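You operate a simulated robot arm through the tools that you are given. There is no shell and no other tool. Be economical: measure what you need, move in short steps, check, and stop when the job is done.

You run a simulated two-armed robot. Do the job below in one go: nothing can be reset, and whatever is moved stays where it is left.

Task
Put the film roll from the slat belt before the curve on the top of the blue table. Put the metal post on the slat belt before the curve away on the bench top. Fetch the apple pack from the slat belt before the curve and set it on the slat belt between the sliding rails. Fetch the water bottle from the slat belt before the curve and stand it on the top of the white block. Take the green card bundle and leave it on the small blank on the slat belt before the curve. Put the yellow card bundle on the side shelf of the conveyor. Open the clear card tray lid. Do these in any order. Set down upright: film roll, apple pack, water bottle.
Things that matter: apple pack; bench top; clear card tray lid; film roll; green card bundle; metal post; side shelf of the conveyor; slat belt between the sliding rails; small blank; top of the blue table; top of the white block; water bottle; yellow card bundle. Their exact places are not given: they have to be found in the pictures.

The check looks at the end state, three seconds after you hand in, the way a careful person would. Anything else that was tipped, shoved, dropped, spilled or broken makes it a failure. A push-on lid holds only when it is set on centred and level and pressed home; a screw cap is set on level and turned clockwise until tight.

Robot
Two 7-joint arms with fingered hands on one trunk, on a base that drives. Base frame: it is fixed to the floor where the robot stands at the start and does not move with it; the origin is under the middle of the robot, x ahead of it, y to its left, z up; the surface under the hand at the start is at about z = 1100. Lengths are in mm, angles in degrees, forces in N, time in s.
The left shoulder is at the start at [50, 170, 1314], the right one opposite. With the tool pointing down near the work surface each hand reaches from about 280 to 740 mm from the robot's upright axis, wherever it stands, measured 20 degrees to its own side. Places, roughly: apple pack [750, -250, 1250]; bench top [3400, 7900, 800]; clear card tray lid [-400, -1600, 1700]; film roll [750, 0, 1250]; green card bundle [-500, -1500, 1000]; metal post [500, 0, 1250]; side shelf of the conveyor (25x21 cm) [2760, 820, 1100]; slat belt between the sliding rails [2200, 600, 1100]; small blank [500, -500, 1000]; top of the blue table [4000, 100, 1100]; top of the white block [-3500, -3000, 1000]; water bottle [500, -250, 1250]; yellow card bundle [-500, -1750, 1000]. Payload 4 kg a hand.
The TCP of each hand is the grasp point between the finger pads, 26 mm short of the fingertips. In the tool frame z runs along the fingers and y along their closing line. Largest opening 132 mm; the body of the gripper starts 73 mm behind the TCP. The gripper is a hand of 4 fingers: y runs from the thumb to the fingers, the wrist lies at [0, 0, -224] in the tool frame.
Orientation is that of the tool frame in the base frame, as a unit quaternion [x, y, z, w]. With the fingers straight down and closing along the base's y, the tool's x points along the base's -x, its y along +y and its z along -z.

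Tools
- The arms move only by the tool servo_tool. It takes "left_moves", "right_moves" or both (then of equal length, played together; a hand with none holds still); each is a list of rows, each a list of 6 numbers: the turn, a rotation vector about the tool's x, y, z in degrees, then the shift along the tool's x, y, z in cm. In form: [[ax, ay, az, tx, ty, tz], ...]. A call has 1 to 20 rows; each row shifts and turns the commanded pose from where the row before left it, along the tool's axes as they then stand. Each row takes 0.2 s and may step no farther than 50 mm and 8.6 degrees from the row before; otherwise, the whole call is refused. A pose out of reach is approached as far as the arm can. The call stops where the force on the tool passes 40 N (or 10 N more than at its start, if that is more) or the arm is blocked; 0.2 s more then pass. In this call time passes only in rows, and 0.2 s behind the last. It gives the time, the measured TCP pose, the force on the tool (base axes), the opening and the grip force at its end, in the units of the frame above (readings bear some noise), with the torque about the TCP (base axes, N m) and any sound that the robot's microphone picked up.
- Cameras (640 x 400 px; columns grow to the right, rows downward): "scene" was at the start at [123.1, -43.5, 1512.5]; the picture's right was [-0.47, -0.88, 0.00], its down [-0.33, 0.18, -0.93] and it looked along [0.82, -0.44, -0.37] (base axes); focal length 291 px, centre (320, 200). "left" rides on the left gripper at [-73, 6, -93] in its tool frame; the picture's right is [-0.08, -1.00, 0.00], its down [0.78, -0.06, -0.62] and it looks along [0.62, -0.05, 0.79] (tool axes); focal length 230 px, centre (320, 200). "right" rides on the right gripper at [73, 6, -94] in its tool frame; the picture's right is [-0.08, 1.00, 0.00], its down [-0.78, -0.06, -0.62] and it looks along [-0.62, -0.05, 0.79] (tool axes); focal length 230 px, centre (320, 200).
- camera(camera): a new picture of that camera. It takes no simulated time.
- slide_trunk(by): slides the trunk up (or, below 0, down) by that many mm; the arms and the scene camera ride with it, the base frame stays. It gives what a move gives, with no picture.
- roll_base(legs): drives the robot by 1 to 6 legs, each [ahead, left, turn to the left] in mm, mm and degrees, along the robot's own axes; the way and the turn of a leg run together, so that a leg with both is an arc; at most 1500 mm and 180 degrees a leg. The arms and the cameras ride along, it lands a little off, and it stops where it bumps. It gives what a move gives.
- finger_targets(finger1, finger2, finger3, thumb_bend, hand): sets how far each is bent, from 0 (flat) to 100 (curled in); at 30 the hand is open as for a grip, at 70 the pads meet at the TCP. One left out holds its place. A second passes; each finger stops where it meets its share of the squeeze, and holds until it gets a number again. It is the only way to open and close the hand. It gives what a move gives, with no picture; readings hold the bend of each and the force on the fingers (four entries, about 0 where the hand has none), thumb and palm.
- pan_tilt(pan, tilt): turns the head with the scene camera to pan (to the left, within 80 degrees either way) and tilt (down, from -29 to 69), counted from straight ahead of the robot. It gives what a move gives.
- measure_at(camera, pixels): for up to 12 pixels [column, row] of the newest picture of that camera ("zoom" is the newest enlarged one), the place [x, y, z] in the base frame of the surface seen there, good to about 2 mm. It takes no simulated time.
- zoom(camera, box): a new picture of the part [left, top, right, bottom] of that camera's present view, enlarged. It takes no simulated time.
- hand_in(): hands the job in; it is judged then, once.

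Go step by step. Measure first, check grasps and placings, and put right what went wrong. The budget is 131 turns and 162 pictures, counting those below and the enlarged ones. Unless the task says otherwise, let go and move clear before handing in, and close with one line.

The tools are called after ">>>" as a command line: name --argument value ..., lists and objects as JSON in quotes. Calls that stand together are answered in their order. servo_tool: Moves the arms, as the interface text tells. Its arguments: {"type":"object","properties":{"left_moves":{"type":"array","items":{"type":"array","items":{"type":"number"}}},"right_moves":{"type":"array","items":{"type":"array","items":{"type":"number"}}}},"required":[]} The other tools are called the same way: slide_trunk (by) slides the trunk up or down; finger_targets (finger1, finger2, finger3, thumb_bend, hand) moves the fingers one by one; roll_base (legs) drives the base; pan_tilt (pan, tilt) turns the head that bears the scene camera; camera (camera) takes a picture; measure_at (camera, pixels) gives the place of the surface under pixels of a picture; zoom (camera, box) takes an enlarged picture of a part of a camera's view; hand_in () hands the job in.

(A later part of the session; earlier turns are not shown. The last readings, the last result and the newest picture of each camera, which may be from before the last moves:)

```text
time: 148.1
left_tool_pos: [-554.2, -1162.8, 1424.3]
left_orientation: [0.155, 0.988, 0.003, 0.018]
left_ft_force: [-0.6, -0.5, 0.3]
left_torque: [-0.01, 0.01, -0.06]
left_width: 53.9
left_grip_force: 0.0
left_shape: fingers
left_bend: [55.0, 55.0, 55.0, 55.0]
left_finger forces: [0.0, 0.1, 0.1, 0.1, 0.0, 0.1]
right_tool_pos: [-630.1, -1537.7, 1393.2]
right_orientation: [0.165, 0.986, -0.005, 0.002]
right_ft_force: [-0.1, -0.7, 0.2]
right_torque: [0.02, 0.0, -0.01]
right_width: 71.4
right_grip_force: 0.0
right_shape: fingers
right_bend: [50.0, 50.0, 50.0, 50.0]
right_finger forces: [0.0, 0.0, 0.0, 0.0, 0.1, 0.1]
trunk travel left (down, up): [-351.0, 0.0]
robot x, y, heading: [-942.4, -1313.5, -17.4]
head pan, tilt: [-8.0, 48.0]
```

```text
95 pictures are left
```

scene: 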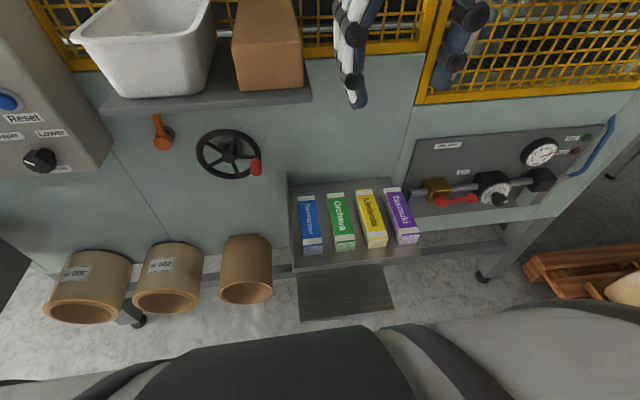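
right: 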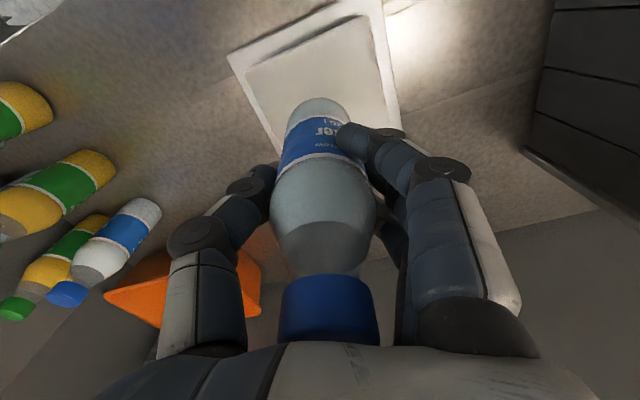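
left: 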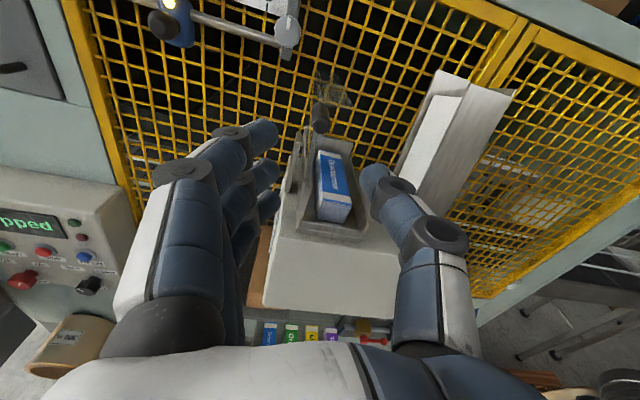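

Lower the right hand in front of the shelf to z≈990, then slide forward over the green bundle and look.

>>> servo_tool --right_moves '[[0, 0, -1.4, 0, 0, 4.9], [0, 0, 0, 0, 0, 4.9], [0, 0, 0, 0, 0, 4.9], [0, 0, 0, 0, 0, 4.9], [0, 0, 0, 0, 0, 4.9], [0, 0, 0, 0, 0, 4.9], [0, 0, 0, 0, 0, 4.9], [0, 0, 0, 0, 0, 4.9], [0, 0, 0, -4.8, 0, 0], [0, 0, 0, -4.8, 0, 0], [0, 0, 0, -4.8, 0, 0], [0, 0, 0, -4.8, 0, 0]]'

>>> camera --camera "right"

```text
time: 150.9
left_tool_pos: [-578.2, -1150.9, 1429.4]
left_orientation: [0.156, 0.987, 0.001, 0.026]
left_ft_force: [1.1, -0.5, 0.4]
left_torque: [0.0, 0.0, 0.01]
left_width: 54.0
left_grip_force: 0.0
left_shape: fingers
left_bend: [55.0, 55.0, 55.0, 55.0]
left_finger forces: [0.0, 0.0, 0.0, 0.1, 0.1, 0.0]
right_tool_pos: [-464.8, -1585.6, 1012.5]
right_orientation: [0.149, 0.989, -0.009, 0.009]
right_ft_force: [0.1, 0.7, -0.7]
right_torque: [0.0, 0.01, -0.01]
right_width: 71.6
right_grip_force: 0.2
right_shape: fingers
right_bend: [50.0, 50.0, 50.0, 50.0]
right_finger forces: [0.0, 0.1, 0.0, 0.1, 0.1, 0.0]
trunk travel left (down, up): [-351.0, 0.0]
robot x, y, heading: [-946.0, -1308.0, -17.8]
head pan, tilt: [-8.0, 48.0]
stopped in row 12 (right hand): the arm was blocked; the commanded pose is now the measured one
```

```text
94 pictures are left
```

right: 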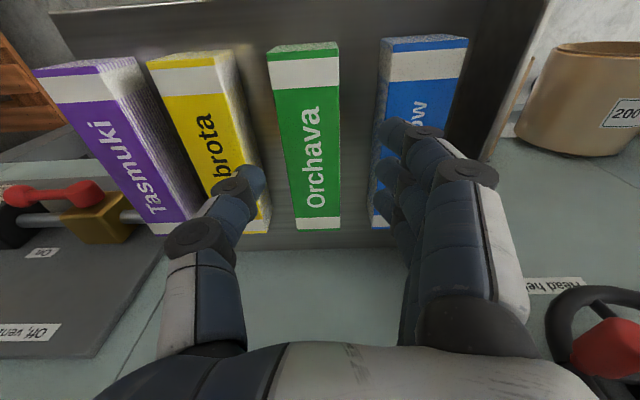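

Blocked short of target, and the left hand shifted a little. Look at both arms.

>>> camera --camera "scene"

>>> pan_tilt --pan 40 --tilt 15

>>> camera --camera "scene"

```text
93 pictures are left
```

scene: 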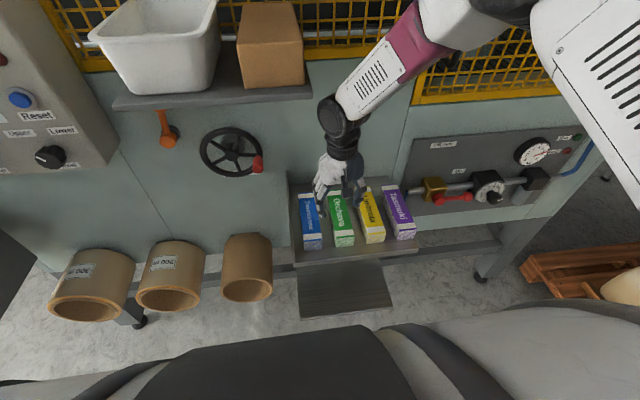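

```text
time: 152.0
left_tool_pos: [-578.2, -1149.6, 1429.7]
left_orientation: [0.155, 0.987, 0.0, 0.029]
left_ft_force: [-0.6, 0.4, 0.1]
left_torque: [-0.02, 0.0, 0.0]
left_width: 54.2
left_grip_force: 0.1
left_shape: fingers
left_bend: [55.0, 55.0, 55.0, 55.0]
left_finger forces: [0.0, 0.0, 0.1, 0.1, 0.0, 0.0]
right_tool_pos: [-464.6, -1586.0, 1012.1]
right_orientation: [0.151, 0.989, -0.009, 0.009]
right_ft_force: [-0.5, -0.3, 0.0]
right_torque: [-0.01, 0.02, -0.03]
right_width: 71.4
right_grip_force: 0.0
right_shape: fingers
right_bend: [50.0, 50.0, 50.0, 50.0]
right_finger forces: [0.0, 0.1, 0.1, 0.1, 0.0, 0.1]
trunk travel left (down, up): [-351.0, 0.0]
robot x, y, heading: [-945.2, -1312.3, -17.6]
head pan, tilt: [40.0, 15.0]
```

```text
92 pictures are left
```

scene: 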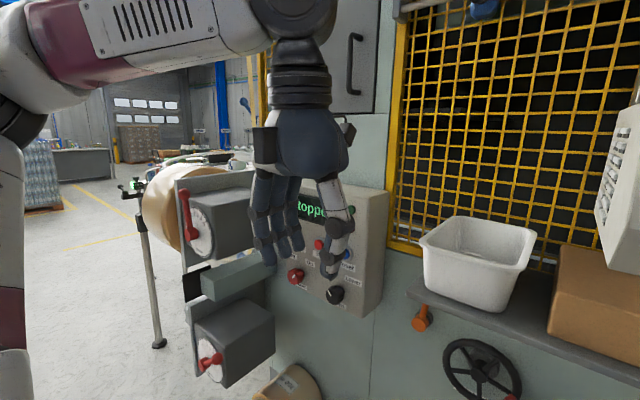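

I pull both hands back, raise the right one 200 mm and lower the trunk by 200 mm so the arm works lower and clear of the hood.

>>> servo_tool --right_moves '[[0, 0, 0, 4.5, 0, 0], [0, 0, 0, 4.5, 0, 0], [0, 0, 0, 4.5, 0, 0], [0, 0, 0, 4, 0, 0], [0, 0, 0, 0, 0, -5], [0, 0, 0, 0, 0, -5], [0, 0, 0, 0, 0, -5], [0, 0, 0, 0, 0, -5]]' --left_moves '[[0, 0, 0, 3, -2, 0], [0, 3, 0, 3, -2, 0], [0, 0, 0, 3, -2, 0], [0, 0, 0, 0, 0, -4], [0, 0, 0, 0, 0, -4], [0, 0, 0, 0, 0, -4], [0, 0, 0, 0, 0, -4], [0, 0, 0, 0, 0, 0]]'

>>> slide_trunk --by -200

>>> pan_tilt --pan -8 --tilt 35

>>> camera --camera "scene"

```text
time: 153.8
left_tool_pos: [-657.4, -1212.1, 1556.7]
left_orientation: [0.154, 0.988, 0.007, -0.007]
left_ft_force: [-0.3, 0.3, 0.1]
left_torque: [0.0, -0.02, 0.02]
left_width: 54.3
left_grip_force: 0.1
left_shape: fingers
left_bend: [55.0, 55.0, 55.0, 55.0]
left_finger forces: [0.0, 0.0, 0.0, 0.0, 0.0, 0.1]
left hand out of reach, approached as far as the arm can: row 7
right_tool_pos: [-617.3, -1540.2, 1201.8]
right_orientation: [0.151, 0.989, -0.006, 0.001]
right_ft_force: [-0.1, 0.2, 0.1]
right_torque: [0.01, 0.02, -0.02]
right_width: 71.5
right_grip_force: 0.1
right_shape: fingers
right_bend: [50.0, 50.0, 50.0, 50.0]
right_finger forces: [0.0, 0.1, 0.1, 0.1, 0.0, 0.1]
trunk travel left (down, up): [-351.0, 0.0]
robot x, y, heading: [-942.3, -1312.2, -17.5]
head pan, tilt: [40.0, 15.0]
```

```text
time: 156.0
left_tool_pos: [-572.2, -1239.2, 1311.5]
left_orientation: [0.154, 0.982, 0.022, -0.103]
left_ft_force: [-0.5, -0.1, -0.2]
left_torque: [0.04, 0.02, -0.02]
left_width: 54.2
left_grip_force: 0.0
left_shape: fingers
left_bend: [55.0, 55.0, 55.0, 55.0]
left_finger forces: [0.0, 0.0, 0.1, 0.1, 0.0, 0.0]
right_tool_pos: [-615.6, -1540.1, 1002.7]
right_orientation: [0.151, 0.989, -0.006, 0.002]
right_ft_force: [-0.6, 0.6, 0.2]
right_torque: [-0.03, 0.0, -0.05]
right_width: 71.3
right_grip_force: 0.0
right_shape: fingers
right_bend: [50.0, 50.0, 50.0, 50.0]
right_finger forces: [0.0, 0.1, 0.1, 0.1, 0.1, 0.0]
trunk travel left (down, up): [-151.0, 200.0]
robot x, y, heading: [-946.3, -1310.8, -17.7]
head pan, tilt: [40.0, 15.0]
```

```text
time: 157.2
left_tool_pos: [-570.9, -1239.9, 1309.9]
left_orientation: [0.154, 0.982, 0.023, -0.104]
left_ft_force: [0.0, 0.9, 0.0]
left_torque: [0.02, -0.02, -0.01]
left_width: 53.9
left_grip_force: 0.0
left_shape: fingers
left_bend: [55.0, 55.0, 55.0, 55.0]
left_finger forces: [0.0, 0.0, 0.1, 0.1, 0.0, 0.0]
right_tool_pos: [-614.3, -1540.9, 1001.3]
right_orientation: [0.152, 0.988, -0.006, 0.0]
right_ft_force: [-0.1, -0.5, 0.5]
right_torque: [0.01, 0.0, 0.02]
right_width: 71.0
right_grip_force: 0.1
right_shape: fingers
right_bend: [50.0, 50.0, 50.0, 50.0]
right_finger forces: [0.0, 0.0, 0.0, 0.0, 0.1, 0.0]
trunk travel left (down, up): [-151.0, 200.0]
robot x, y, heading: [-945.9, -1313.7, -17.9]
head pan, tilt: [-8.0, 35.0]
```

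```text
91 pictures are left
```

scene: 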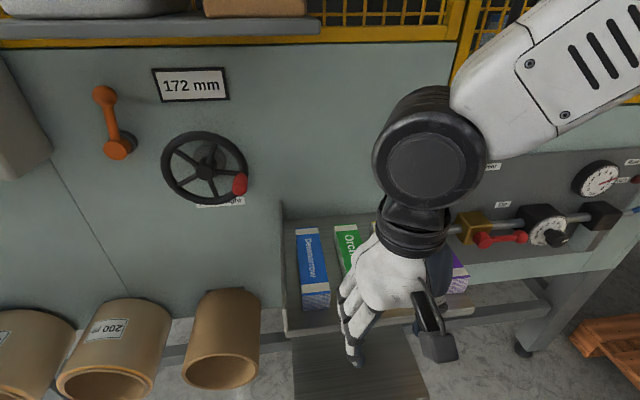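

Now slide the right hand forward over green.

>>> servo_tool --right_moves '[[0, 0, 0, -4.5, -0.2, 0], [0, 0, 0, -4.5, -0.2, 0], [0, 0, 0, -4.5, -0.2, 0], [0, 0, 0, -4.2, -0.1, 0.5]]' --left_moves '[[0, 4, 0, 2, 0, 0], [0, 4, 0, 2, 0, 0], [0, 4, 0, 2, 0, 0], [0, 0, 0, 0, 0, 0]]'

>>> camera --camera "right"

```text
time: 158.2
left_tool_pos: [-631.3, -1236.2, 1304.3]
left_orientation: [0.151, 0.966, 0.038, -0.207]
left_ft_force: [-0.3, -0.9, 0.2]
left_torque: [0.03, 0.02, 0.02]
left_width: 54.1
left_grip_force: 0.0
left_shape: fingers
left_bend: [55.0, 55.0, 55.0, 55.0]
left_finger forces: [0.0, 0.1, 0.0, 0.0, 0.0, 0.1]
left hand out of reach, approached as far as the arm can: row 1, 2, 3
right_tool_pos: [-447.2, -1603.7, 996.8]
right_orientation: [0.151, 0.988, -0.006, -0.002]
right_ft_force: [-0.2, 0.8, 0.6]
right_torque: [-0.03, 0.0, 0.02]
right_width: 71.5
right_grip_force: 0.1
right_shape: fingers
right_bend: [50.0, 50.0, 50.0, 50.0]
right_finger forces: [0.0, 0.0, 0.1, 0.0, 0.1, 0.0]
trunk travel left (down, up): [-151.0, 200.0]
robot x, y, heading: [-944.7, -1309.2, -17.8]
head pan, tilt: [-8.0, 35.0]
```

```text
90 pictures are left
```

right: 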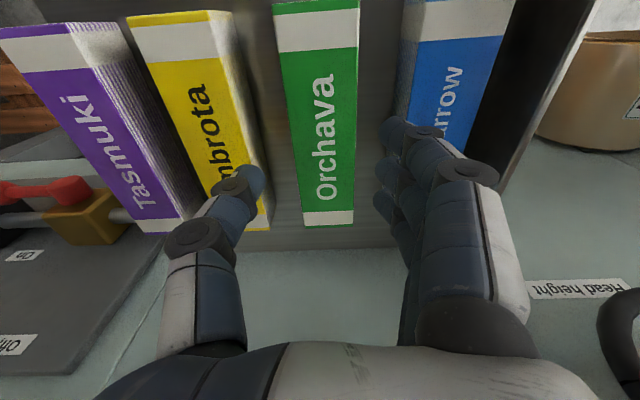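

Fingers straddle green well. Narrow slightly, descend to z≈932 and grip.

>>> finger_targets --hand "right" --finger1 52 --finger2 52 --finger3 52 --thumb_bend 52

>>> servo_tool --right_moves '[[0, 0, 0, 0, 0.2, 2.5], [0, 0, 0, 0, 0, 2], [0, 0, 0, 0, 0, 1.7]]' --left_moves '[[0, -8, 0, 0, 0, 0], [0, -8, 0, 0, 0, 0], [0, -8, 0, 0, 0, 0]]'

>>> finger_targets --hand "right" --finger1 75 --finger2 75 --finger3 75 --thumb_bend 75

>>> camera --camera "right"

```text
time: 159.2
left_tool_pos: [-633.3, -1236.2, 1305.7]
left_orientation: [0.151, 0.966, 0.038, -0.205]
left_ft_force: [-1.6, -0.5, -0.4]
left_torque: [0.0, 0.01, -0.03]
left_width: 54.0
left_grip_force: 0.0
left_shape: fingers
left_bend: [55.0, 55.0, 55.0, 55.0]
left_finger forces: [0.0, 0.0, 0.1, 0.0, 0.1, 0.0]
right_tool_pos: [-448.2, -1602.8, 998.7]
right_orientation: [0.151, 0.988, -0.005, 0.0]
right_ft_force: [-0.4, -0.6, 1.1]
right_torque: [0.02, -0.01, 0.04]
right_width: 65.0
right_grip_force: 0.1
right_shape: fingers
right_bend: [52.0, 52.0, 52.0, 52.0]
right_finger forces: [0.1, 0.1, 0.0, 0.0, 0.0, 0.0]
trunk travel left (down, up): [-151.0, 200.0]
robot x, y, heading: [-944.5, -1313.8, -17.6]
head pan, tilt: [-8.0, 35.0]
```

```text
time: 160.0
left_tool_pos: [-632.7, -1235.0, 1306.3]
left_orientation: [0.156, 0.988, 0.005, 0.001]
left_ft_force: [-0.6, -0.3, 0.2]
left_torque: [-0.03, -0.01, 0.0]
left_width: 54.0
left_grip_force: 0.1
left_shape: fingers
left_bend: [55.0, 55.0, 55.0, 55.0]
left_finger forces: [0.1, 0.0, 0.0, 0.1, 0.0, 0.0]
right_tool_pos: [-447.2, -1600.7, 936.1]
right_orientation: [0.152, 0.988, -0.005, 0.0]
right_ft_force: [0.0, 0.6, 1.2]
right_torque: [-0.01, 0.01, 0.01]
right_width: 64.0
right_grip_force: 0.2
right_shape: fingers
right_bend: [52.0, 52.0, 52.0, 52.0]
right_finger forces: [0.2, 0.0, 0.1, 0.0, 0.7, 0.0]
trunk travel left (down, up): [-151.0, 200.0]
robot x, y, heading: [-947.6, -1313.4, -17.7]
head pan, tilt: [-8.0, 35.0]
```

```text
time: 161.0
left_tool_pos: [-633.1, -1236.3, 1305.8]
left_orientation: [0.156, 0.988, 0.006, 0.0]
left_ft_force: [0.1, -0.3, -0.3]
left_torque: [0.01, 0.01, 0.03]
left_width: 54.2
left_grip_force: 0.1
left_shape: fingers
left_bend: [55.0, 55.0, 55.0, 55.0]
left_finger forces: [0.1, 0.0, 0.1, 0.0, 0.0, 0.1]
right_tool_pos: [-446.9, -1600.6, 935.5]
right_orientation: [0.152, 0.988, -0.006, 0.0]
right_ft_force: [-0.3, 0.4, 0.4]
right_torque: [0.01, -0.02, 0.03]
right_width: 46.4
right_grip_force: 23.3
right_shape: fingers
right_bend: [60.0, 60.0, 60.0, 61.0]
right_finger forces: [7.5, 7.5, 7.4, 0.0, 22.5, 0.1]
trunk travel left (down, up): [-151.0, 200.0]
robot x, y, heading: [-945.1, -1313.6, -17.7]
head pan, tilt: [-8.0, 35.0]
```

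```text
89 pictures are left
```

right: 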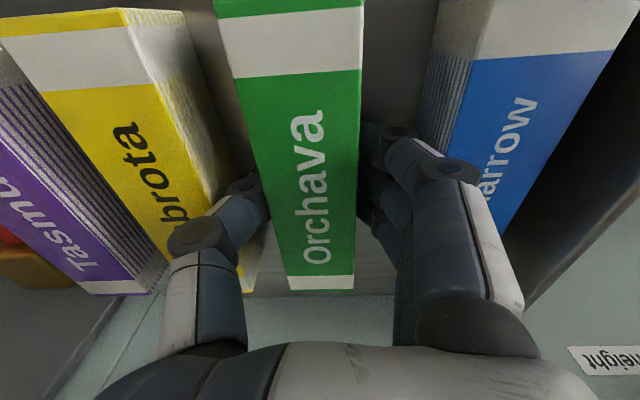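

Green gripped at 23 N, centred. Lift and draw back.

>>> servo_tool --right_moves '[[0, 0, 0, 0, 0, -2], [0, 0, 0, 0, 0, -3], [0, 0, 0, 0, 0, -4], [0, 0, 0, 4.5, 0, 0], [0, 0, 0, 4.5, 0, 0], [0, 0, 0, 4.5, 0, 0], [0, 0, 0, 4.5, 0, 0], [0, 0, 0, 0, 0, -4], [0, 0, 0, 0, 0, -4], [0, 0, 0, 0, 0, -4], [0, 0, 0, 0, 0, -4]]'

>>> camera --camera "right"

>>> camera --camera "scene"

```text
time: 163.4
left_tool_pos: [-633.6, -1234.7, 1305.2]
left_orientation: [0.156, 0.988, 0.005, 0.0]
left_ft_force: [-0.5, 0.2, 0.1]
left_torque: [-0.03, 0.01, 0.0]
left_width: 54.0
left_grip_force: 0.0
left_shape: fingers
left_bend: [55.0, 55.0, 55.0, 55.0]
left_finger forces: [0.0, 0.1, 0.1, 0.1, 0.0, 0.1]
right_tool_pos: [-620.4, -1543.4, 1186.1]
right_orientation: [0.15, 0.989, -0.006, -0.001]
right_ft_force: [0.3, 0.1, -1.3]
right_torque: [0.0, 0.0, -0.02]
right_width: 46.4
right_grip_force: 21.8
right_shape: fingers
right_bend: [60.0, 60.0, 60.0, 61.0]
right_finger forces: [7.4, 7.5, 7.4, 0.0, 22.2, 0.0]
trunk travel left (down, up): [-151.0, 200.0]
robot x, y, heading: [-944.3, -1310.8, -18.0]
head pan, tilt: [-8.0, 35.0]
```

```text
88 pictures are left
```

right: 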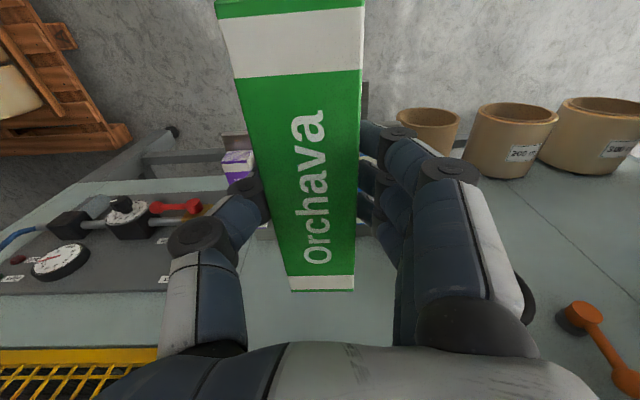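

```text
87 pictures are left
```

scene: 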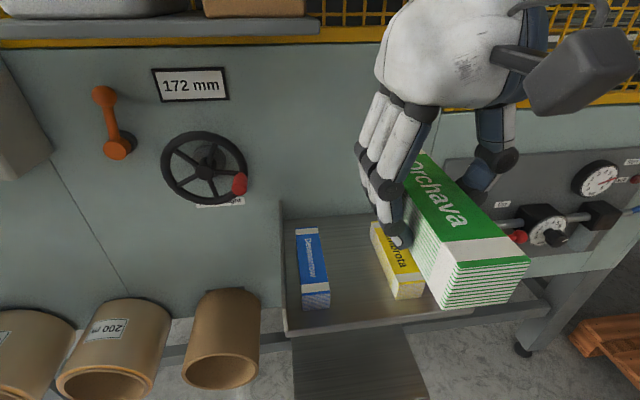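

Green is held. Shift the base right 325 mm so the left hand can take yellow.

>>> roll_base --legs '[[0, -325, 0]]'

>>> finger_targets --hand "left" --finger1 52 --finger2 52 --finger3 52 --thumb_bend 52

>>> camera --camera "scene"

```text
time: 166.8
left_tool_pos: [-730.5, -1544.0, 1305.8]
left_orientation: [0.156, 0.988, 0.006, -0.001]
left_ft_force: [0.4, 0.4, -0.2]
left_torque: [0.01, -0.03, -0.05]
left_width: 54.0
left_grip_force: 0.1
left_shape: fingers
left_bend: [55.0, 55.0, 55.0, 55.0]
left_finger forces: [0.0, 0.1, 0.0, 0.0, 0.0, 0.1]
right_tool_pos: [-718.3, -1852.9, 1184.3]
right_orientation: [0.151, 0.988, -0.006, 0.0]
right_ft_force: [-0.1, -0.6, -2.5]
right_torque: [0.04, 0.0, 0.01]
right_width: 46.5
right_grip_force: 22.1
right_shape: fingers
right_bend: [60.0, 60.0, 60.0, 61.0]
right_finger forces: [7.4, 7.3, 7.4, 0.0, 22.2, 0.0]
trunk travel left (down, up): [-151.0, 200.0]
robot x, y, heading: [-1043.7, -1618.6, -17.5]
head pan, tilt: [-8.0, 35.0]
```

```text
time: 167.8
left_tool_pos: [-731.0, -1543.0, 1306.3]
left_orientation: [0.156, 0.988, 0.005, 0.0]
left_ft_force: [-0.6, -0.7, -0.6]
left_torque: [-0.01, -0.01, 0.01]
left_width: 63.7
left_grip_force: 0.1
left_shape: fingers
left_bend: [52.0, 52.0, 52.0, 52.0]
left_finger forces: [0.0, 0.0, 0.0, 0.0, 0.1, 0.0]
right_tool_pos: [-718.1, -1852.3, 1184.1]
right_orientation: [0.151, 0.989, -0.005, -0.001]
right_ft_force: [-0.8, 0.0, -1.6]
right_torque: [0.0, -0.03, -0.02]
right_width: 46.3
right_grip_force: 21.8
right_shape: fingers
right_bend: [60.0, 60.0, 60.0, 61.0]
right_finger forces: [7.5, 7.4, 7.4, 0.0, 22.2, 0.0]
trunk travel left (down, up): [-151.0, 200.0]
robot x, y, heading: [-1046.0, -1621.4, -17.7]
head pan, tilt: [-8.0, 35.0]
```

```text
86 pictures are left
```

scene: 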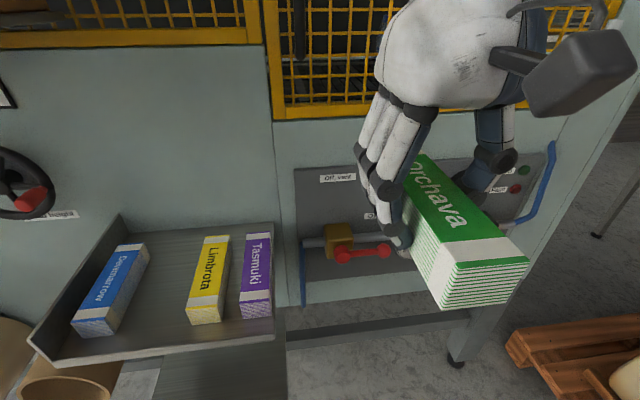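

Re-measure yellow's top corners and its neighbours.

>>> zoom --camera "scene" --box '[150, 215, 290, 335]'

>>> measure_at --camera "scene" --pixels '[[204, 239], [228, 237], [221, 296], [190, 308], [191, 297], [246, 240], [242, 290], [270, 237], [145, 247]]'

```text
3.33 times, centred on (220, 275) of scene
```

zoom: 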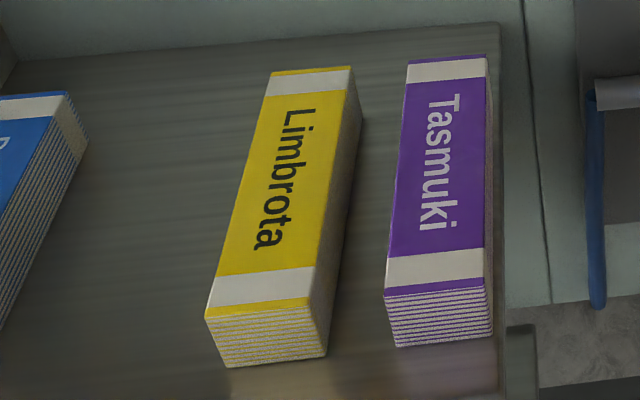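

```text
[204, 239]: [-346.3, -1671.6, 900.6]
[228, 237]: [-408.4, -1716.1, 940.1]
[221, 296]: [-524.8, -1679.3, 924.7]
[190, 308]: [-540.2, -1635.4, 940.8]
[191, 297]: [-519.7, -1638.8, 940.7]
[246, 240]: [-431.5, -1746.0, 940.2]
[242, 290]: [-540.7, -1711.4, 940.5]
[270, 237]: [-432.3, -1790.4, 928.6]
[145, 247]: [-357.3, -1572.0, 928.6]
```

Lower the left hand in front, then forward over yellow.

>>> servo_tool --left_moves '[[0, 0, 0, 0, -0.6, 4.9], [0, 0, 0, 0, -0.6, 4.9], [0, 0, 0, 0, -0.6, 4.9], [0, 0, 0, 0, -0.6, 4.9], [0, 0, 0, 0, -1, 4.9], [0, 0, 0, 0, -1, 4.9], [0, 0, 0, 0, 0, 1.2], [0, 0, 0, -4.8, 0, 0], [0, 0, 0, -4.8, 0, 0], [0, 0, 0, -4.8, 0, 0], [0, 0, 0, -4.8, 0, 0], [0, 0, 0, -4.8, 0, 0], [0, 0, 0, -4.8, 0, 0]]'

>>> camera --camera "left"

>>> zoom --camera "scene" --box '[110, 180, 330, 340]'

```text
time: 170.6
left_tool_pos: [-449.2, -1699.6, 1017.2]
left_orientation: [0.157, 0.988, 0.007, -0.001]
left_ft_force: [0.3, 0.0, 0.3]
left_torque: [0.0, 0.05, 0.01]
left_width: 63.4
left_grip_force: 0.0
left_shape: fingers
left_bend: [52.0, 52.0, 52.0, 52.0]
left_finger forces: [0.0, 0.0, 0.0, 0.0, 0.0, 0.1]
left hand out of reach, approached as far as the arm can: row 5, 6, 7
right_tool_pos: [-717.7, -1852.9, 1183.7]
right_orientation: [0.151, 0.989, -0.005, -0.001]
right_ft_force: [0.2, 0.0, -1.7]
right_torque: [0.01, 0.01, 0.02]
right_width: 46.3
right_grip_force: 22.4
right_shape: fingers
right_bend: [60.0, 60.0, 60.0, 61.0]
right_finger forces: [7.5, 7.5, 7.4, 0.0, 22.2, 0.1]
trunk travel left (down, up): [-151.0, 200.0]
robot x, y, heading: [-1042.5, -1623.8, -17.7]
head pan, tilt: [-8.0, 35.0]
```

```text
84 pictures are left
```

left: 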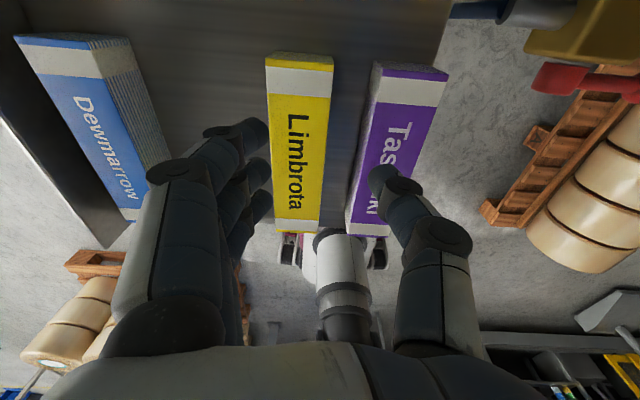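

```text
2.50 times, centred on (220, 260) of scene
```

zoom: 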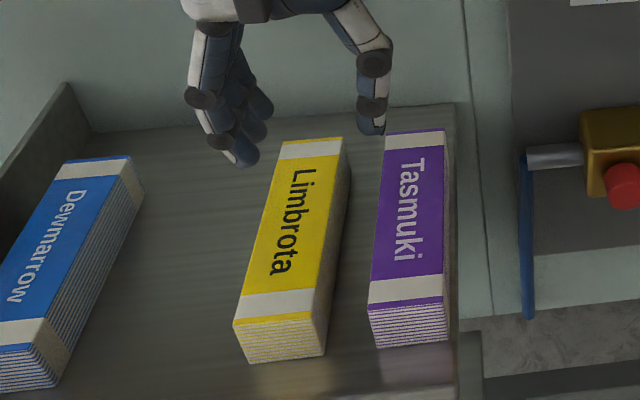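

Overshot a bit: correct +29 mm back, 17.5 mm left, then descend partly and check.

>>> servo_tool --left_moves '[[0, 0, 0, 2.9, 1.75, 0], [0, 0, 0, 0, 0, 2.5], [0, 0, 0, 0, 0, 0.7]]'

>>> camera --camera "left"

```text
time: 171.4
left_tool_pos: [-472.5, -1673.3, 987.6]
left_orientation: [0.157, 0.988, 0.005, 0.0]
left_ft_force: [-0.3, -0.2, 0.4]
left_torque: [-0.03, -0.02, 0.0]
left_width: 63.6
left_grip_force: 0.0
left_shape: fingers
left_bend: [52.0, 52.0, 52.0, 52.0]
left_finger forces: [0.1, 0.1, 0.1, 0.0, 0.1, 0.0]
right_tool_pos: [-719.0, -1852.7, 1184.4]
right_orientation: [0.152, 0.988, -0.005, 0.001]
right_ft_force: [-1.0, 0.4, -2.0]
right_torque: [0.03, -0.05, 0.01]
right_width: 46.4
right_grip_force: 22.7
right_shape: fingers
right_bend: [60.0, 60.0, 60.0, 61.0]
right_finger forces: [7.4, 7.4, 7.4, 0.0, 22.3, 0.1]
trunk travel left (down, up): [-151.0, 200.0]
robot x, y, heading: [-1044.3, -1619.3, -17.9]
head pan, tilt: [-8.0, 35.0]
```

```text
82 pictures are left
```

left: 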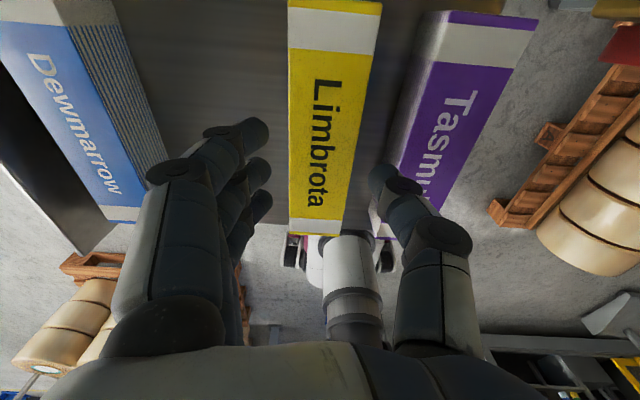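

Well aligned. Descend and grip.

>>> servo_tool --left_moves '[[0, 0, 0, 0, -0.3, 2], [0, 0, 0, 0, 0, 2], [0, 0, 0, 0, 0, 1.2]]'

>>> finger_targets --hand "left" --finger1 75 --finger2 75 --finger3 75 --thumb_bend 75

>>> servo_tool --left_moves '[[0, 0, 0, 0, 0, -2], [0, 0, 0, 0, 0, -3], [0, 0, 0, 0, 0, -4], [0, 0, 0, 4.5, 0, 0], [0, 0, 0, 4.5, 0, 0], [0, 0, 0, 4.5, 0, 0], [0, 0, 0, 4.5, 0, 0], [0, 0, 0, 0, 0, -4], [0, 0, 0, 0, 0, -4], [0, 0, 0, 0, 0, -4], [0, 0, 0, 0, 0, -4]]'

>>> camera --camera "left"

>>> camera --camera "scene"

```text
time: 172.2
left_tool_pos: [-472.1, -1674.0, 933.6]
left_orientation: [0.155, 0.988, 0.007, -0.001]
left_ft_force: [0.0, -0.1, 0.1]
left_torque: [0.01, 0.0, -0.03]
left_width: 63.5
left_grip_force: 0.4
left_shape: fingers
left_bend: [52.0, 52.0, 52.0, 52.0]
left_finger forces: [0.0, 0.0, 0.0, 0.1, 0.3, 0.0]
right_tool_pos: [-718.0, -1853.3, 1184.4]
right_orientation: [0.151, 0.988, -0.005, -0.001]
right_ft_force: [-0.6, 0.0, -2.0]
right_torque: [0.03, -0.04, 0.01]
right_width: 46.1
right_grip_force: 22.6
right_shape: fingers
right_bend: [60.0, 60.0, 60.0, 61.0]
right_finger forces: [7.4, 7.4, 7.4, 0.0, 22.3, 0.0]
trunk travel left (down, up): [-151.0, 200.0]
robot x, y, heading: [-1041.2, -1621.2, -17.5]
head pan, tilt: [-8.0, 35.0]
```

```text
time: 173.2
left_tool_pos: [-471.4, -1675.4, 934.1]
left_orientation: [0.156, 0.988, 0.005, -0.001]
left_ft_force: [-0.1, 0.0, -0.5]
left_torque: [0.03, 0.01, 0.0]
left_width: 46.4
left_grip_force: 22.5
left_shape: fingers
left_bend: [60.0, 60.0, 60.0, 61.0]
left_finger forces: [7.4, 7.3, 7.4, 0.0, 22.3, 0.1]
right_tool_pos: [-717.4, -1852.6, 1183.8]
right_orientation: [0.151, 0.988, -0.005, 0.0]
right_ft_force: [-0.6, -0.1, -1.8]
right_torque: [-0.02, 0.04, 0.03]
right_width: 46.6
right_grip_force: 21.6
right_shape: fingers
right_bend: [60.0, 60.0, 60.0, 61.0]
right_finger forces: [7.5, 7.5, 7.4, 0.0, 22.2, 0.0]
trunk travel left (down, up): [-151.0, 200.0]
robot x, y, heading: [-1044.5, -1621.0, -17.8]
head pan, tilt: [-8.0, 35.0]
```

```text
time: 175.6
left_tool_pos: [-644.7, -1621.2, 1184.9]
left_orientation: [0.156, 0.988, 0.006, -0.001]
left_ft_force: [-0.3, -0.5, -1.9]
left_torque: [0.0, -0.01, 0.0]
left_width: 46.4
left_grip_force: 22.0
left_shape: fingers
left_bend: [60.0, 60.0, 60.0, 61.0]
left_finger forces: [7.3, 7.2, 7.3, 0.1, 22.0, 0.1]
right_tool_pos: [-718.4, -1852.6, 1184.4]
right_orientation: [0.152, 0.988, -0.005, 0.001]
right_ft_force: [0.5, -0.1, -2.1]
right_torque: [-0.03, -0.01, 0.02]
right_width: 46.4
right_grip_force: 22.1
right_shape: fingers
right_bend: [60.0, 60.0, 60.0, 61.0]
right_finger forces: [7.3, 7.5, 7.4, 0.0, 22.2, 0.0]
trunk travel left (down, up): [-151.0, 200.0]
robot x, y, heading: [-1045.1, -1622.8, -17.5]
head pan, tilt: [-8.0, 35.0]
```

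```text
81 pictures are left
```

left: 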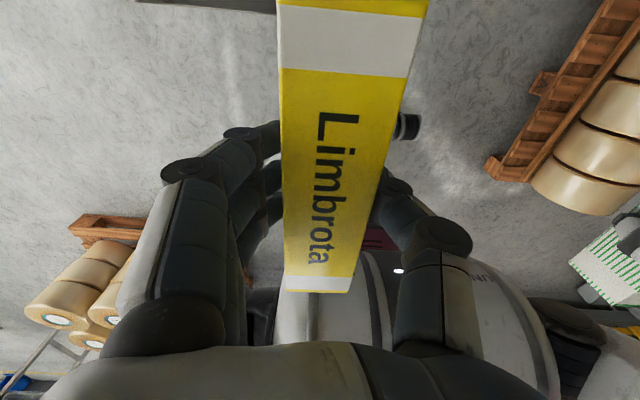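

```text
80 pictures are left
```

scene: 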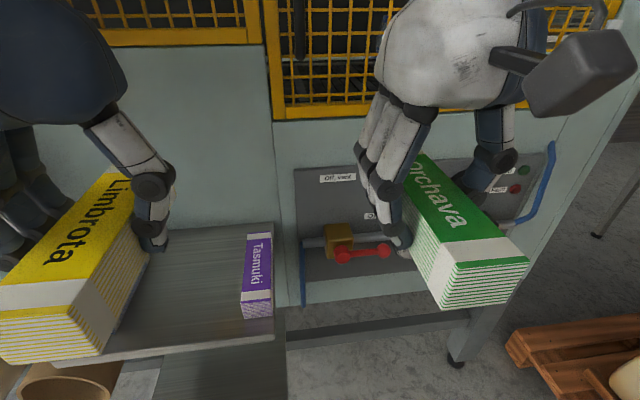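

Both bundles held firmly. Raise the trunk and drive back to the belt start pose.

>>> roll_base --legs '[[-300, 0, 0], [0, 0, 17.6]]'

>>> slide_trunk --by 190

>>> roll_base --legs '[[280, 1450, 0], [600, 80, 0]]'

>>> pan_tilt --pan -15 --tilt 30

>>> camera --camera "scene"

```text
time: 178.6
left_tool_pos: [-945.9, -1409.8, 1184.4]
left_orientation: [0.002, 1.0, 0.005, -0.002]
left_ft_force: [-0.6, 1.1, -2.0]
left_torque: [0.02, -0.02, -0.01]
left_width: 46.2
left_grip_force: 22.2
left_shape: fingers
left_bend: [60.0, 60.0, 60.0, 61.0]
left_finger forces: [7.3, 7.3, 7.3, 0.1, 22.0, 0.0]
right_tool_pos: [-948.5, -1652.2, 1184.6]
right_orientation: [-0.002, 1.0, -0.005, 0.001]
right_ft_force: [0.0, -0.1, -1.6]
right_torque: [0.01, 0.01, 0.01]
right_width: 46.4
right_grip_force: 21.7
right_shape: fingers
right_bend: [60.0, 60.0, 60.0, 61.0]
right_finger forces: [7.4, 7.3, 7.4, 0.1, 22.2, 0.1]
trunk travel left (down, up): [-151.0, 200.0]
robot x, y, heading: [-1324.3, -1530.4, -0.3]
head pan, tilt: [-8.0, 35.0]
```

```text
time: 180.7
left_tool_pos: [-946.1, -1409.1, 1374.0]
left_orientation: [0.002, 1.0, 0.005, -0.001]
left_ft_force: [0.6, -0.9, -1.7]
left_torque: [0.01, 0.0, 0.0]
left_width: 46.3
left_grip_force: 22.1
left_shape: fingers
left_bend: [60.0, 60.0, 60.0, 61.0]
left_finger forces: [7.2, 7.3, 7.3, 0.0, 22.0, 0.0]
right_tool_pos: [-947.2, -1653.2, 1373.8]
right_orientation: [-0.001, 1.0, -0.006, 0.0]
right_ft_force: [0.1, -1.1, -1.8]
right_torque: [0.01, -0.01, -0.01]
right_width: 46.2
right_grip_force: 21.7
right_shape: fingers
right_bend: [60.0, 60.0, 60.0, 61.0]
right_finger forces: [7.3, 7.4, 7.5, 0.0, 22.0, 0.0]
trunk travel left (down, up): [-341.0, 10.0]
robot x, y, heading: [-1331.5, -1529.0, -0.3]
head pan, tilt: [-8.0, 35.0]
```

```text
time: 196.6
left_tool_pos: [-63.7, 114.6, 1373.6]
left_orientation: [0.006, 1.0, 0.005, -0.002]
left_ft_force: [0.1, -0.2, -0.5]
left_torque: [0.03, 0.02, -0.05]
left_width: 46.3
left_grip_force: 22.2
left_shape: fingers
left_bend: [60.0, 60.0, 60.0, 61.0]
left_finger forces: [7.3, 7.3, 7.2, 0.1, 22.1, 0.0]
right_tool_pos: [-63.9, -128.7, 1374.5]
right_orientation: [0.0, 1.0, -0.005, 0.001]
right_ft_force: [0.1, 0.8, -1.2]
right_torque: [0.0, -0.01, 0.01]
right_width: 46.2
right_grip_force: 22.3
right_shape: fingers
right_bend: [60.0, 60.0, 60.0, 61.0]
right_finger forces: [7.3, 7.3, 7.4, 0.0, 22.1, 0.0]
trunk travel left (down, up): [-341.0, 10.0]
robot x, y, heading: [-445.3, -6.5, -0.1]
head pan, tilt: [-8.0, 35.0]
```

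```text
time: 197.2
left_tool_pos: [-63.4, 115.2, 1375.0]
left_orientation: [0.005, 1.0, 0.006, -0.002]
left_ft_force: [0.6, -0.2, -2.1]
left_torque: [-0.01, 0.02, 0.0]
left_width: 46.3
left_grip_force: 21.4
left_shape: fingers
left_bend: [60.0, 60.0, 60.0, 61.0]
left_finger forces: [7.3, 7.3, 7.3, 0.0, 22.0, 0.1]
right_tool_pos: [-64.8, -128.4, 1375.1]
right_orientation: [0.0, 1.0, -0.005, 0.001]
right_ft_force: [0.5, 0.1, -0.7]
right_torque: [0.01, 0.0, -0.03]
right_width: 46.4
right_grip_force: 22.7
right_shape: fingers
right_bend: [60.0, 60.0, 60.0, 61.0]
right_finger forces: [7.4, 7.5, 7.4, 0.1, 22.2, 0.0]
trunk travel left (down, up): [-341.0, 10.0]
robot x, y, heading: [-445.4, -7.4, -0.2]
head pan, tilt: [-15.0, 30.0]
```

```text
79 pictures are left
```

scene: 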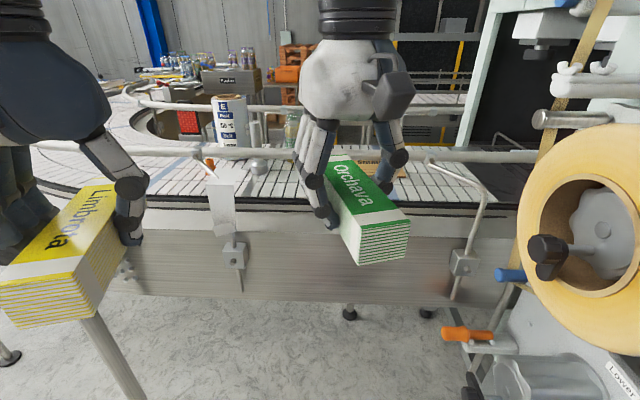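

Path clear; drive the last 445 mm and look at the blank.

>>> roll_base --legs '[[445, 5, 0]]'

>>> pan_tilt --pan -40 --tilt 38

>>> camera --camera "scene"

```text
time: 199.9
left_tool_pos: [382.5, 114.3, 1374.3]
left_orientation: [0.007, 1.0, 0.006, -0.001]
left_ft_force: [-0.6, -0.4, -1.2]
left_torque: [0.03, 0.01, 0.0]
left_width: 46.3
left_grip_force: 21.8
left_shape: fingers
left_bend: [60.0, 60.0, 60.0, 61.0]
left_finger forces: [7.3, 7.3, 7.3, 0.0, 22.0, 0.0]
right_tool_pos: [380.5, -127.4, 1373.0]
right_orientation: [0.002, 1.0, -0.004, 0.001]
right_ft_force: [-0.6, -0.6, -0.7]
right_torque: [0.07, -0.02, 0.03]
right_width: 46.4
right_grip_force: 22.0
right_shape: fingers
right_bend: [60.0, 60.0, 60.0, 61.0]
right_finger forces: [7.3, 7.4, 7.4, 0.0, 22.2, 0.1]
trunk travel left (down, up): [-341.0, 10.0]
robot x, y, heading: [-0.1, -1.7, -0.5]
head pan, tilt: [-15.0, 30.0]
```

```text
time: 200.8
left_tool_pos: [380.7, 115.7, 1374.1]
left_orientation: [0.008, 1.0, 0.007, -0.001]
left_ft_force: [0.3, -0.3, -1.0]
left_torque: [-0.02, 0.0, -0.01]
left_width: 46.1
left_grip_force: 22.0
left_shape: fingers
left_bend: [60.0, 60.0, 60.0, 61.0]
left_finger forces: [7.3, 7.3, 7.3, 0.0, 22.1, 0.1]
right_tool_pos: [380.1, -129.1, 1374.6]
right_orientation: [0.001, 1.0, -0.005, 0.002]
right_ft_force: [0.0, 0.0, -2.1]
right_torque: [-0.01, 0.01, -0.02]
right_width: 46.4
right_grip_force: 22.0
right_shape: fingers
right_bend: [60.0, 60.0, 60.0, 61.0]
right_finger forces: [7.2, 7.4, 7.4, 0.0, 22.1, 0.1]
trunk travel left (down, up): [-341.0, 10.0]
robot x, y, heading: [-1.2, -0.5, -0.7]
head pan, tilt: [-40.0, 38.0]
```

```text
78 pictures are left
```

scene: 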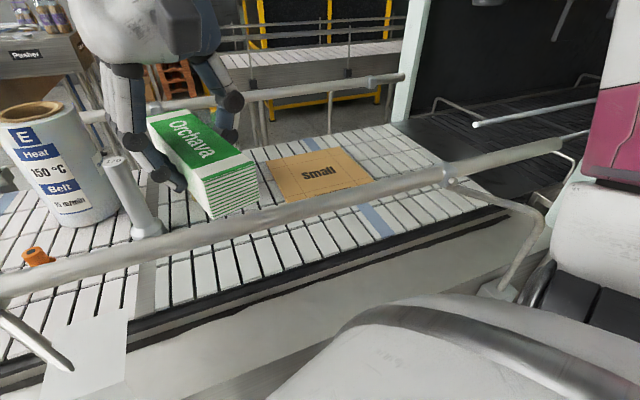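

Measure the blank's corners at (268,158),(345,148),(372,178),(295,203).

>>> measure_at --camera "scene" --pixels '[[268, 160], [340, 150], [372, 182], [291, 201], [318, 175], [320, 203], [440, 165], [300, 85]]'

```text
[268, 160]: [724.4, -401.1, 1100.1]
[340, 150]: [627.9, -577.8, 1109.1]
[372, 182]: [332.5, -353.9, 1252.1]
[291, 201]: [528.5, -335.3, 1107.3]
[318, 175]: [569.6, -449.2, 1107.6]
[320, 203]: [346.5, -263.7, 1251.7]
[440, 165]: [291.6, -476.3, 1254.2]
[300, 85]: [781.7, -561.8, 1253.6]
```

Blank centre about (578,-457), top z≈1108. Carry green across at height, then forward and down.

>>> servo_tool --right_moves '[[0, 0, 0, -0.4, -4.1, 0.4], [0, 0, 0, -0.4, -4.1, 0.4], [0, 0, 0, -0.4, -4.1, 0.4], [0, 0, 0, -0.4, -4.1, 0.4], [0, 0, 0, -0.4, -4.1, 0.6], [0, 0, 0, -0.4, -4.1, 0.6], [0, 0, 0, -0.5, -4.1, 0.6], [0, 0, 0, -0.5, -4.1, 0.6], [0, 0, 0, -3.2, 0, 2], [0, 0, 0, -3.2, 0, 2], [0, 0, 0, -3.4, 0, 2], [0, 0, 0, -3.3, 0, 2], [0, 0, 0, -3.3, 0, 2]]'

>>> camera --camera "right"

>>> camera --camera "scene"

```text
time: 203.6
left_tool_pos: [384.5, 113.5, 1374.0]
left_orientation: [0.007, 1.0, 0.007, -0.002]
left_ft_force: [0.2, 0.6, -1.9]
left_torque: [0.01, 0.0, 0.03]
left_width: 46.2
left_grip_force: 21.7
left_shape: fingers
left_bend: [60.0, 60.0, 60.0, 61.0]
left_finger forces: [7.3, 7.2, 7.3, 0.0, 21.9, 0.0]
right_tool_pos: [579.5, -458.6, 1236.9]
right_orientation: [0.002, 1.0, -0.006, 0.0]
right_ft_force: [-0.3, -0.3, -1.6]
right_torque: [0.03, 0.01, 0.0]
right_width: 46.4
right_grip_force: 21.7
right_shape: fingers
right_bend: [60.0, 60.0, 60.0, 61.0]
right_finger forces: [7.3, 7.2, 7.5, 0.1, 22.1, 0.0]
trunk travel left (down, up): [-341.0, 10.0]
robot x, y, heading: [-0.0, 0.0, -0.5]
head pan, tilt: [-40.0, 38.0]
```

```text
77 pictures are left
```

right: 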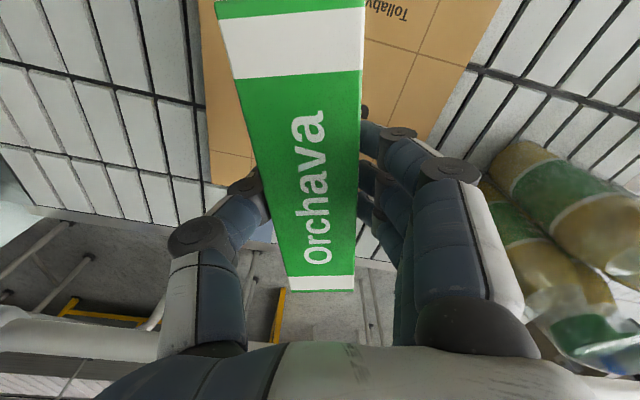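

```text
76 pictures are left
```

scene: 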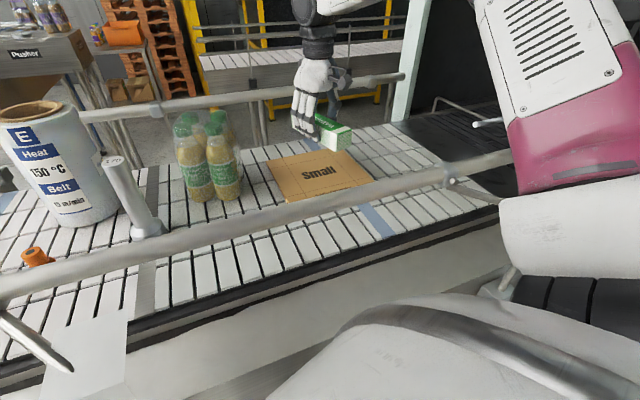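

>>> zoom --camera "scene" --box '[240, 130, 400, 230]'

>>> measure_at --camera "zoom" --pixels '[[112, 122], [425, 85], [520, 205], [210, 280], [300, 170], [330, 80]]'

```text
4.00 times, centred on (320, 180) of scene
```

zoom: 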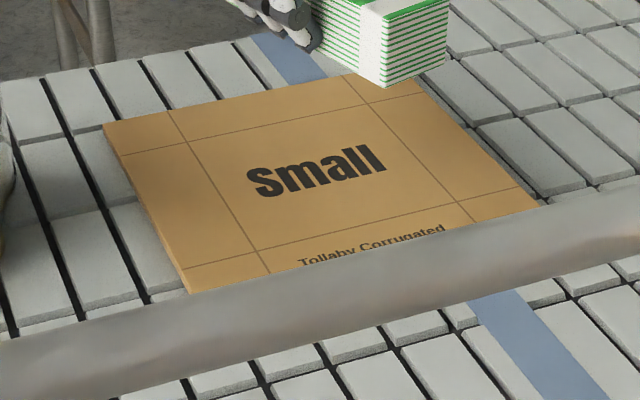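

```text
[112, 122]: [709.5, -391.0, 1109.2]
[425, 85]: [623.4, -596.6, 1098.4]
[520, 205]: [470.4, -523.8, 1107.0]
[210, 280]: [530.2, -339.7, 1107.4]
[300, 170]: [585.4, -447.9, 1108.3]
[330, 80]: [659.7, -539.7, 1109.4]
```

Blank centre (588,-457). Nudge forward 9 mm and lower to contact.

>>> servo_tool --right_moves '[[0, 0, 0, -0.9, 0, 2.5], [0, 0, 0, 0, 0, 3], [0, 0, 0, 0, 0, 2.5], [0, 0, 0, 0, 0, 0.8], [0, 0, 0, 0, 0, 0.3], [0, 0, 0, 0, 0, 0.2], [0, 0, 0, 0, 0, 0.1]]'

>>> zoom --camera "scene" --box '[240, 90, 400, 210]'

```text
time: 205.2
left_tool_pos: [381.9, 114.9, 1374.4]
left_orientation: [0.007, 1.0, 0.006, -0.001]
left_ft_force: [-0.2, -0.5, -2.0]
left_torque: [-0.01, -0.03, 0.01]
left_width: 46.2
left_grip_force: 21.7
left_shape: fingers
left_bend: [60.0, 60.0, 60.0, 61.0]
left_finger forces: [7.3, 7.3, 7.3, 0.0, 22.1, 0.0]
right_tool_pos: [586.3, -459.6, 1143.0]
right_orientation: [0.001, 1.0, -0.005, 0.001]
right_ft_force: [0.1, -0.8, -1.6]
right_torque: [0.03, -0.01, 0.04]
right_width: 46.3
right_grip_force: 22.1
right_shape: fingers
right_bend: [60.0, 60.0, 60.0, 61.0]
right_finger forces: [7.4, 7.3, 7.4, 0.0, 22.1, 0.0]
trunk travel left (down, up): [-341.0, 10.0]
robot x, y, heading: [-1.8, -4.0, -0.2]
head pan, tilt: [-40.0, 38.0]
```

```text
3.33 times, centred on (320, 150) of scene
```

zoom: 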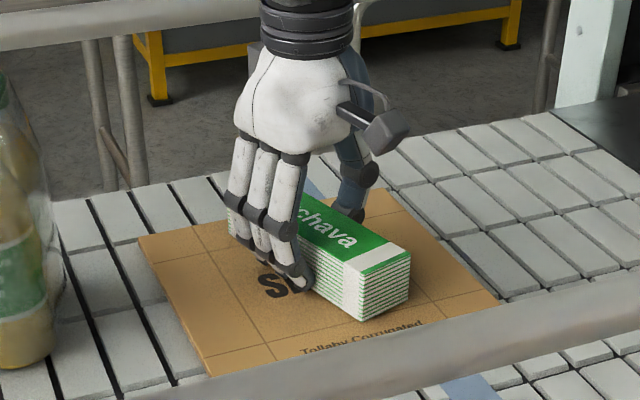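

Just about down; creep to contact.

>>> servo_tool --right_moves '[[0, 0, 0, 0, 0, 0.1], [0, 0, 0, 0, 0, 0.1]]'

```text
time: 205.8
left_tool_pos: [382.4, 116.2, 1373.7]
left_orientation: [0.007, 1.0, 0.005, 0.0]
left_ft_force: [0.6, 0.2, -1.8]
left_torque: [0.01, 0.02, -0.01]
left_width: 46.5
left_grip_force: 21.6
left_shape: fingers
left_bend: [60.0, 60.0, 60.0, 61.0]
left_finger forces: [7.3, 7.3, 7.4, 0.0, 22.1, 0.0]
right_tool_pos: [587.0, -457.9, 1142.0]
right_orientation: [0.001, 1.0, -0.005, 0.002]
right_ft_force: [-0.4, -0.4, 0.6]
right_torque: [-0.07, -0.04, 0.0]
right_width: 46.3
right_grip_force: 22.7
right_shape: fingers
right_bend: [60.0, 60.0, 60.0, 62.0]
right_finger forces: [7.3, 7.4, 7.5, 0.1, 22.5, 0.1]
trunk travel left (down, up): [-341.0, 10.0]
robot x, y, heading: [1.0, -2.4, -0.7]
head pan, tilt: [-40.0, 38.0]
```

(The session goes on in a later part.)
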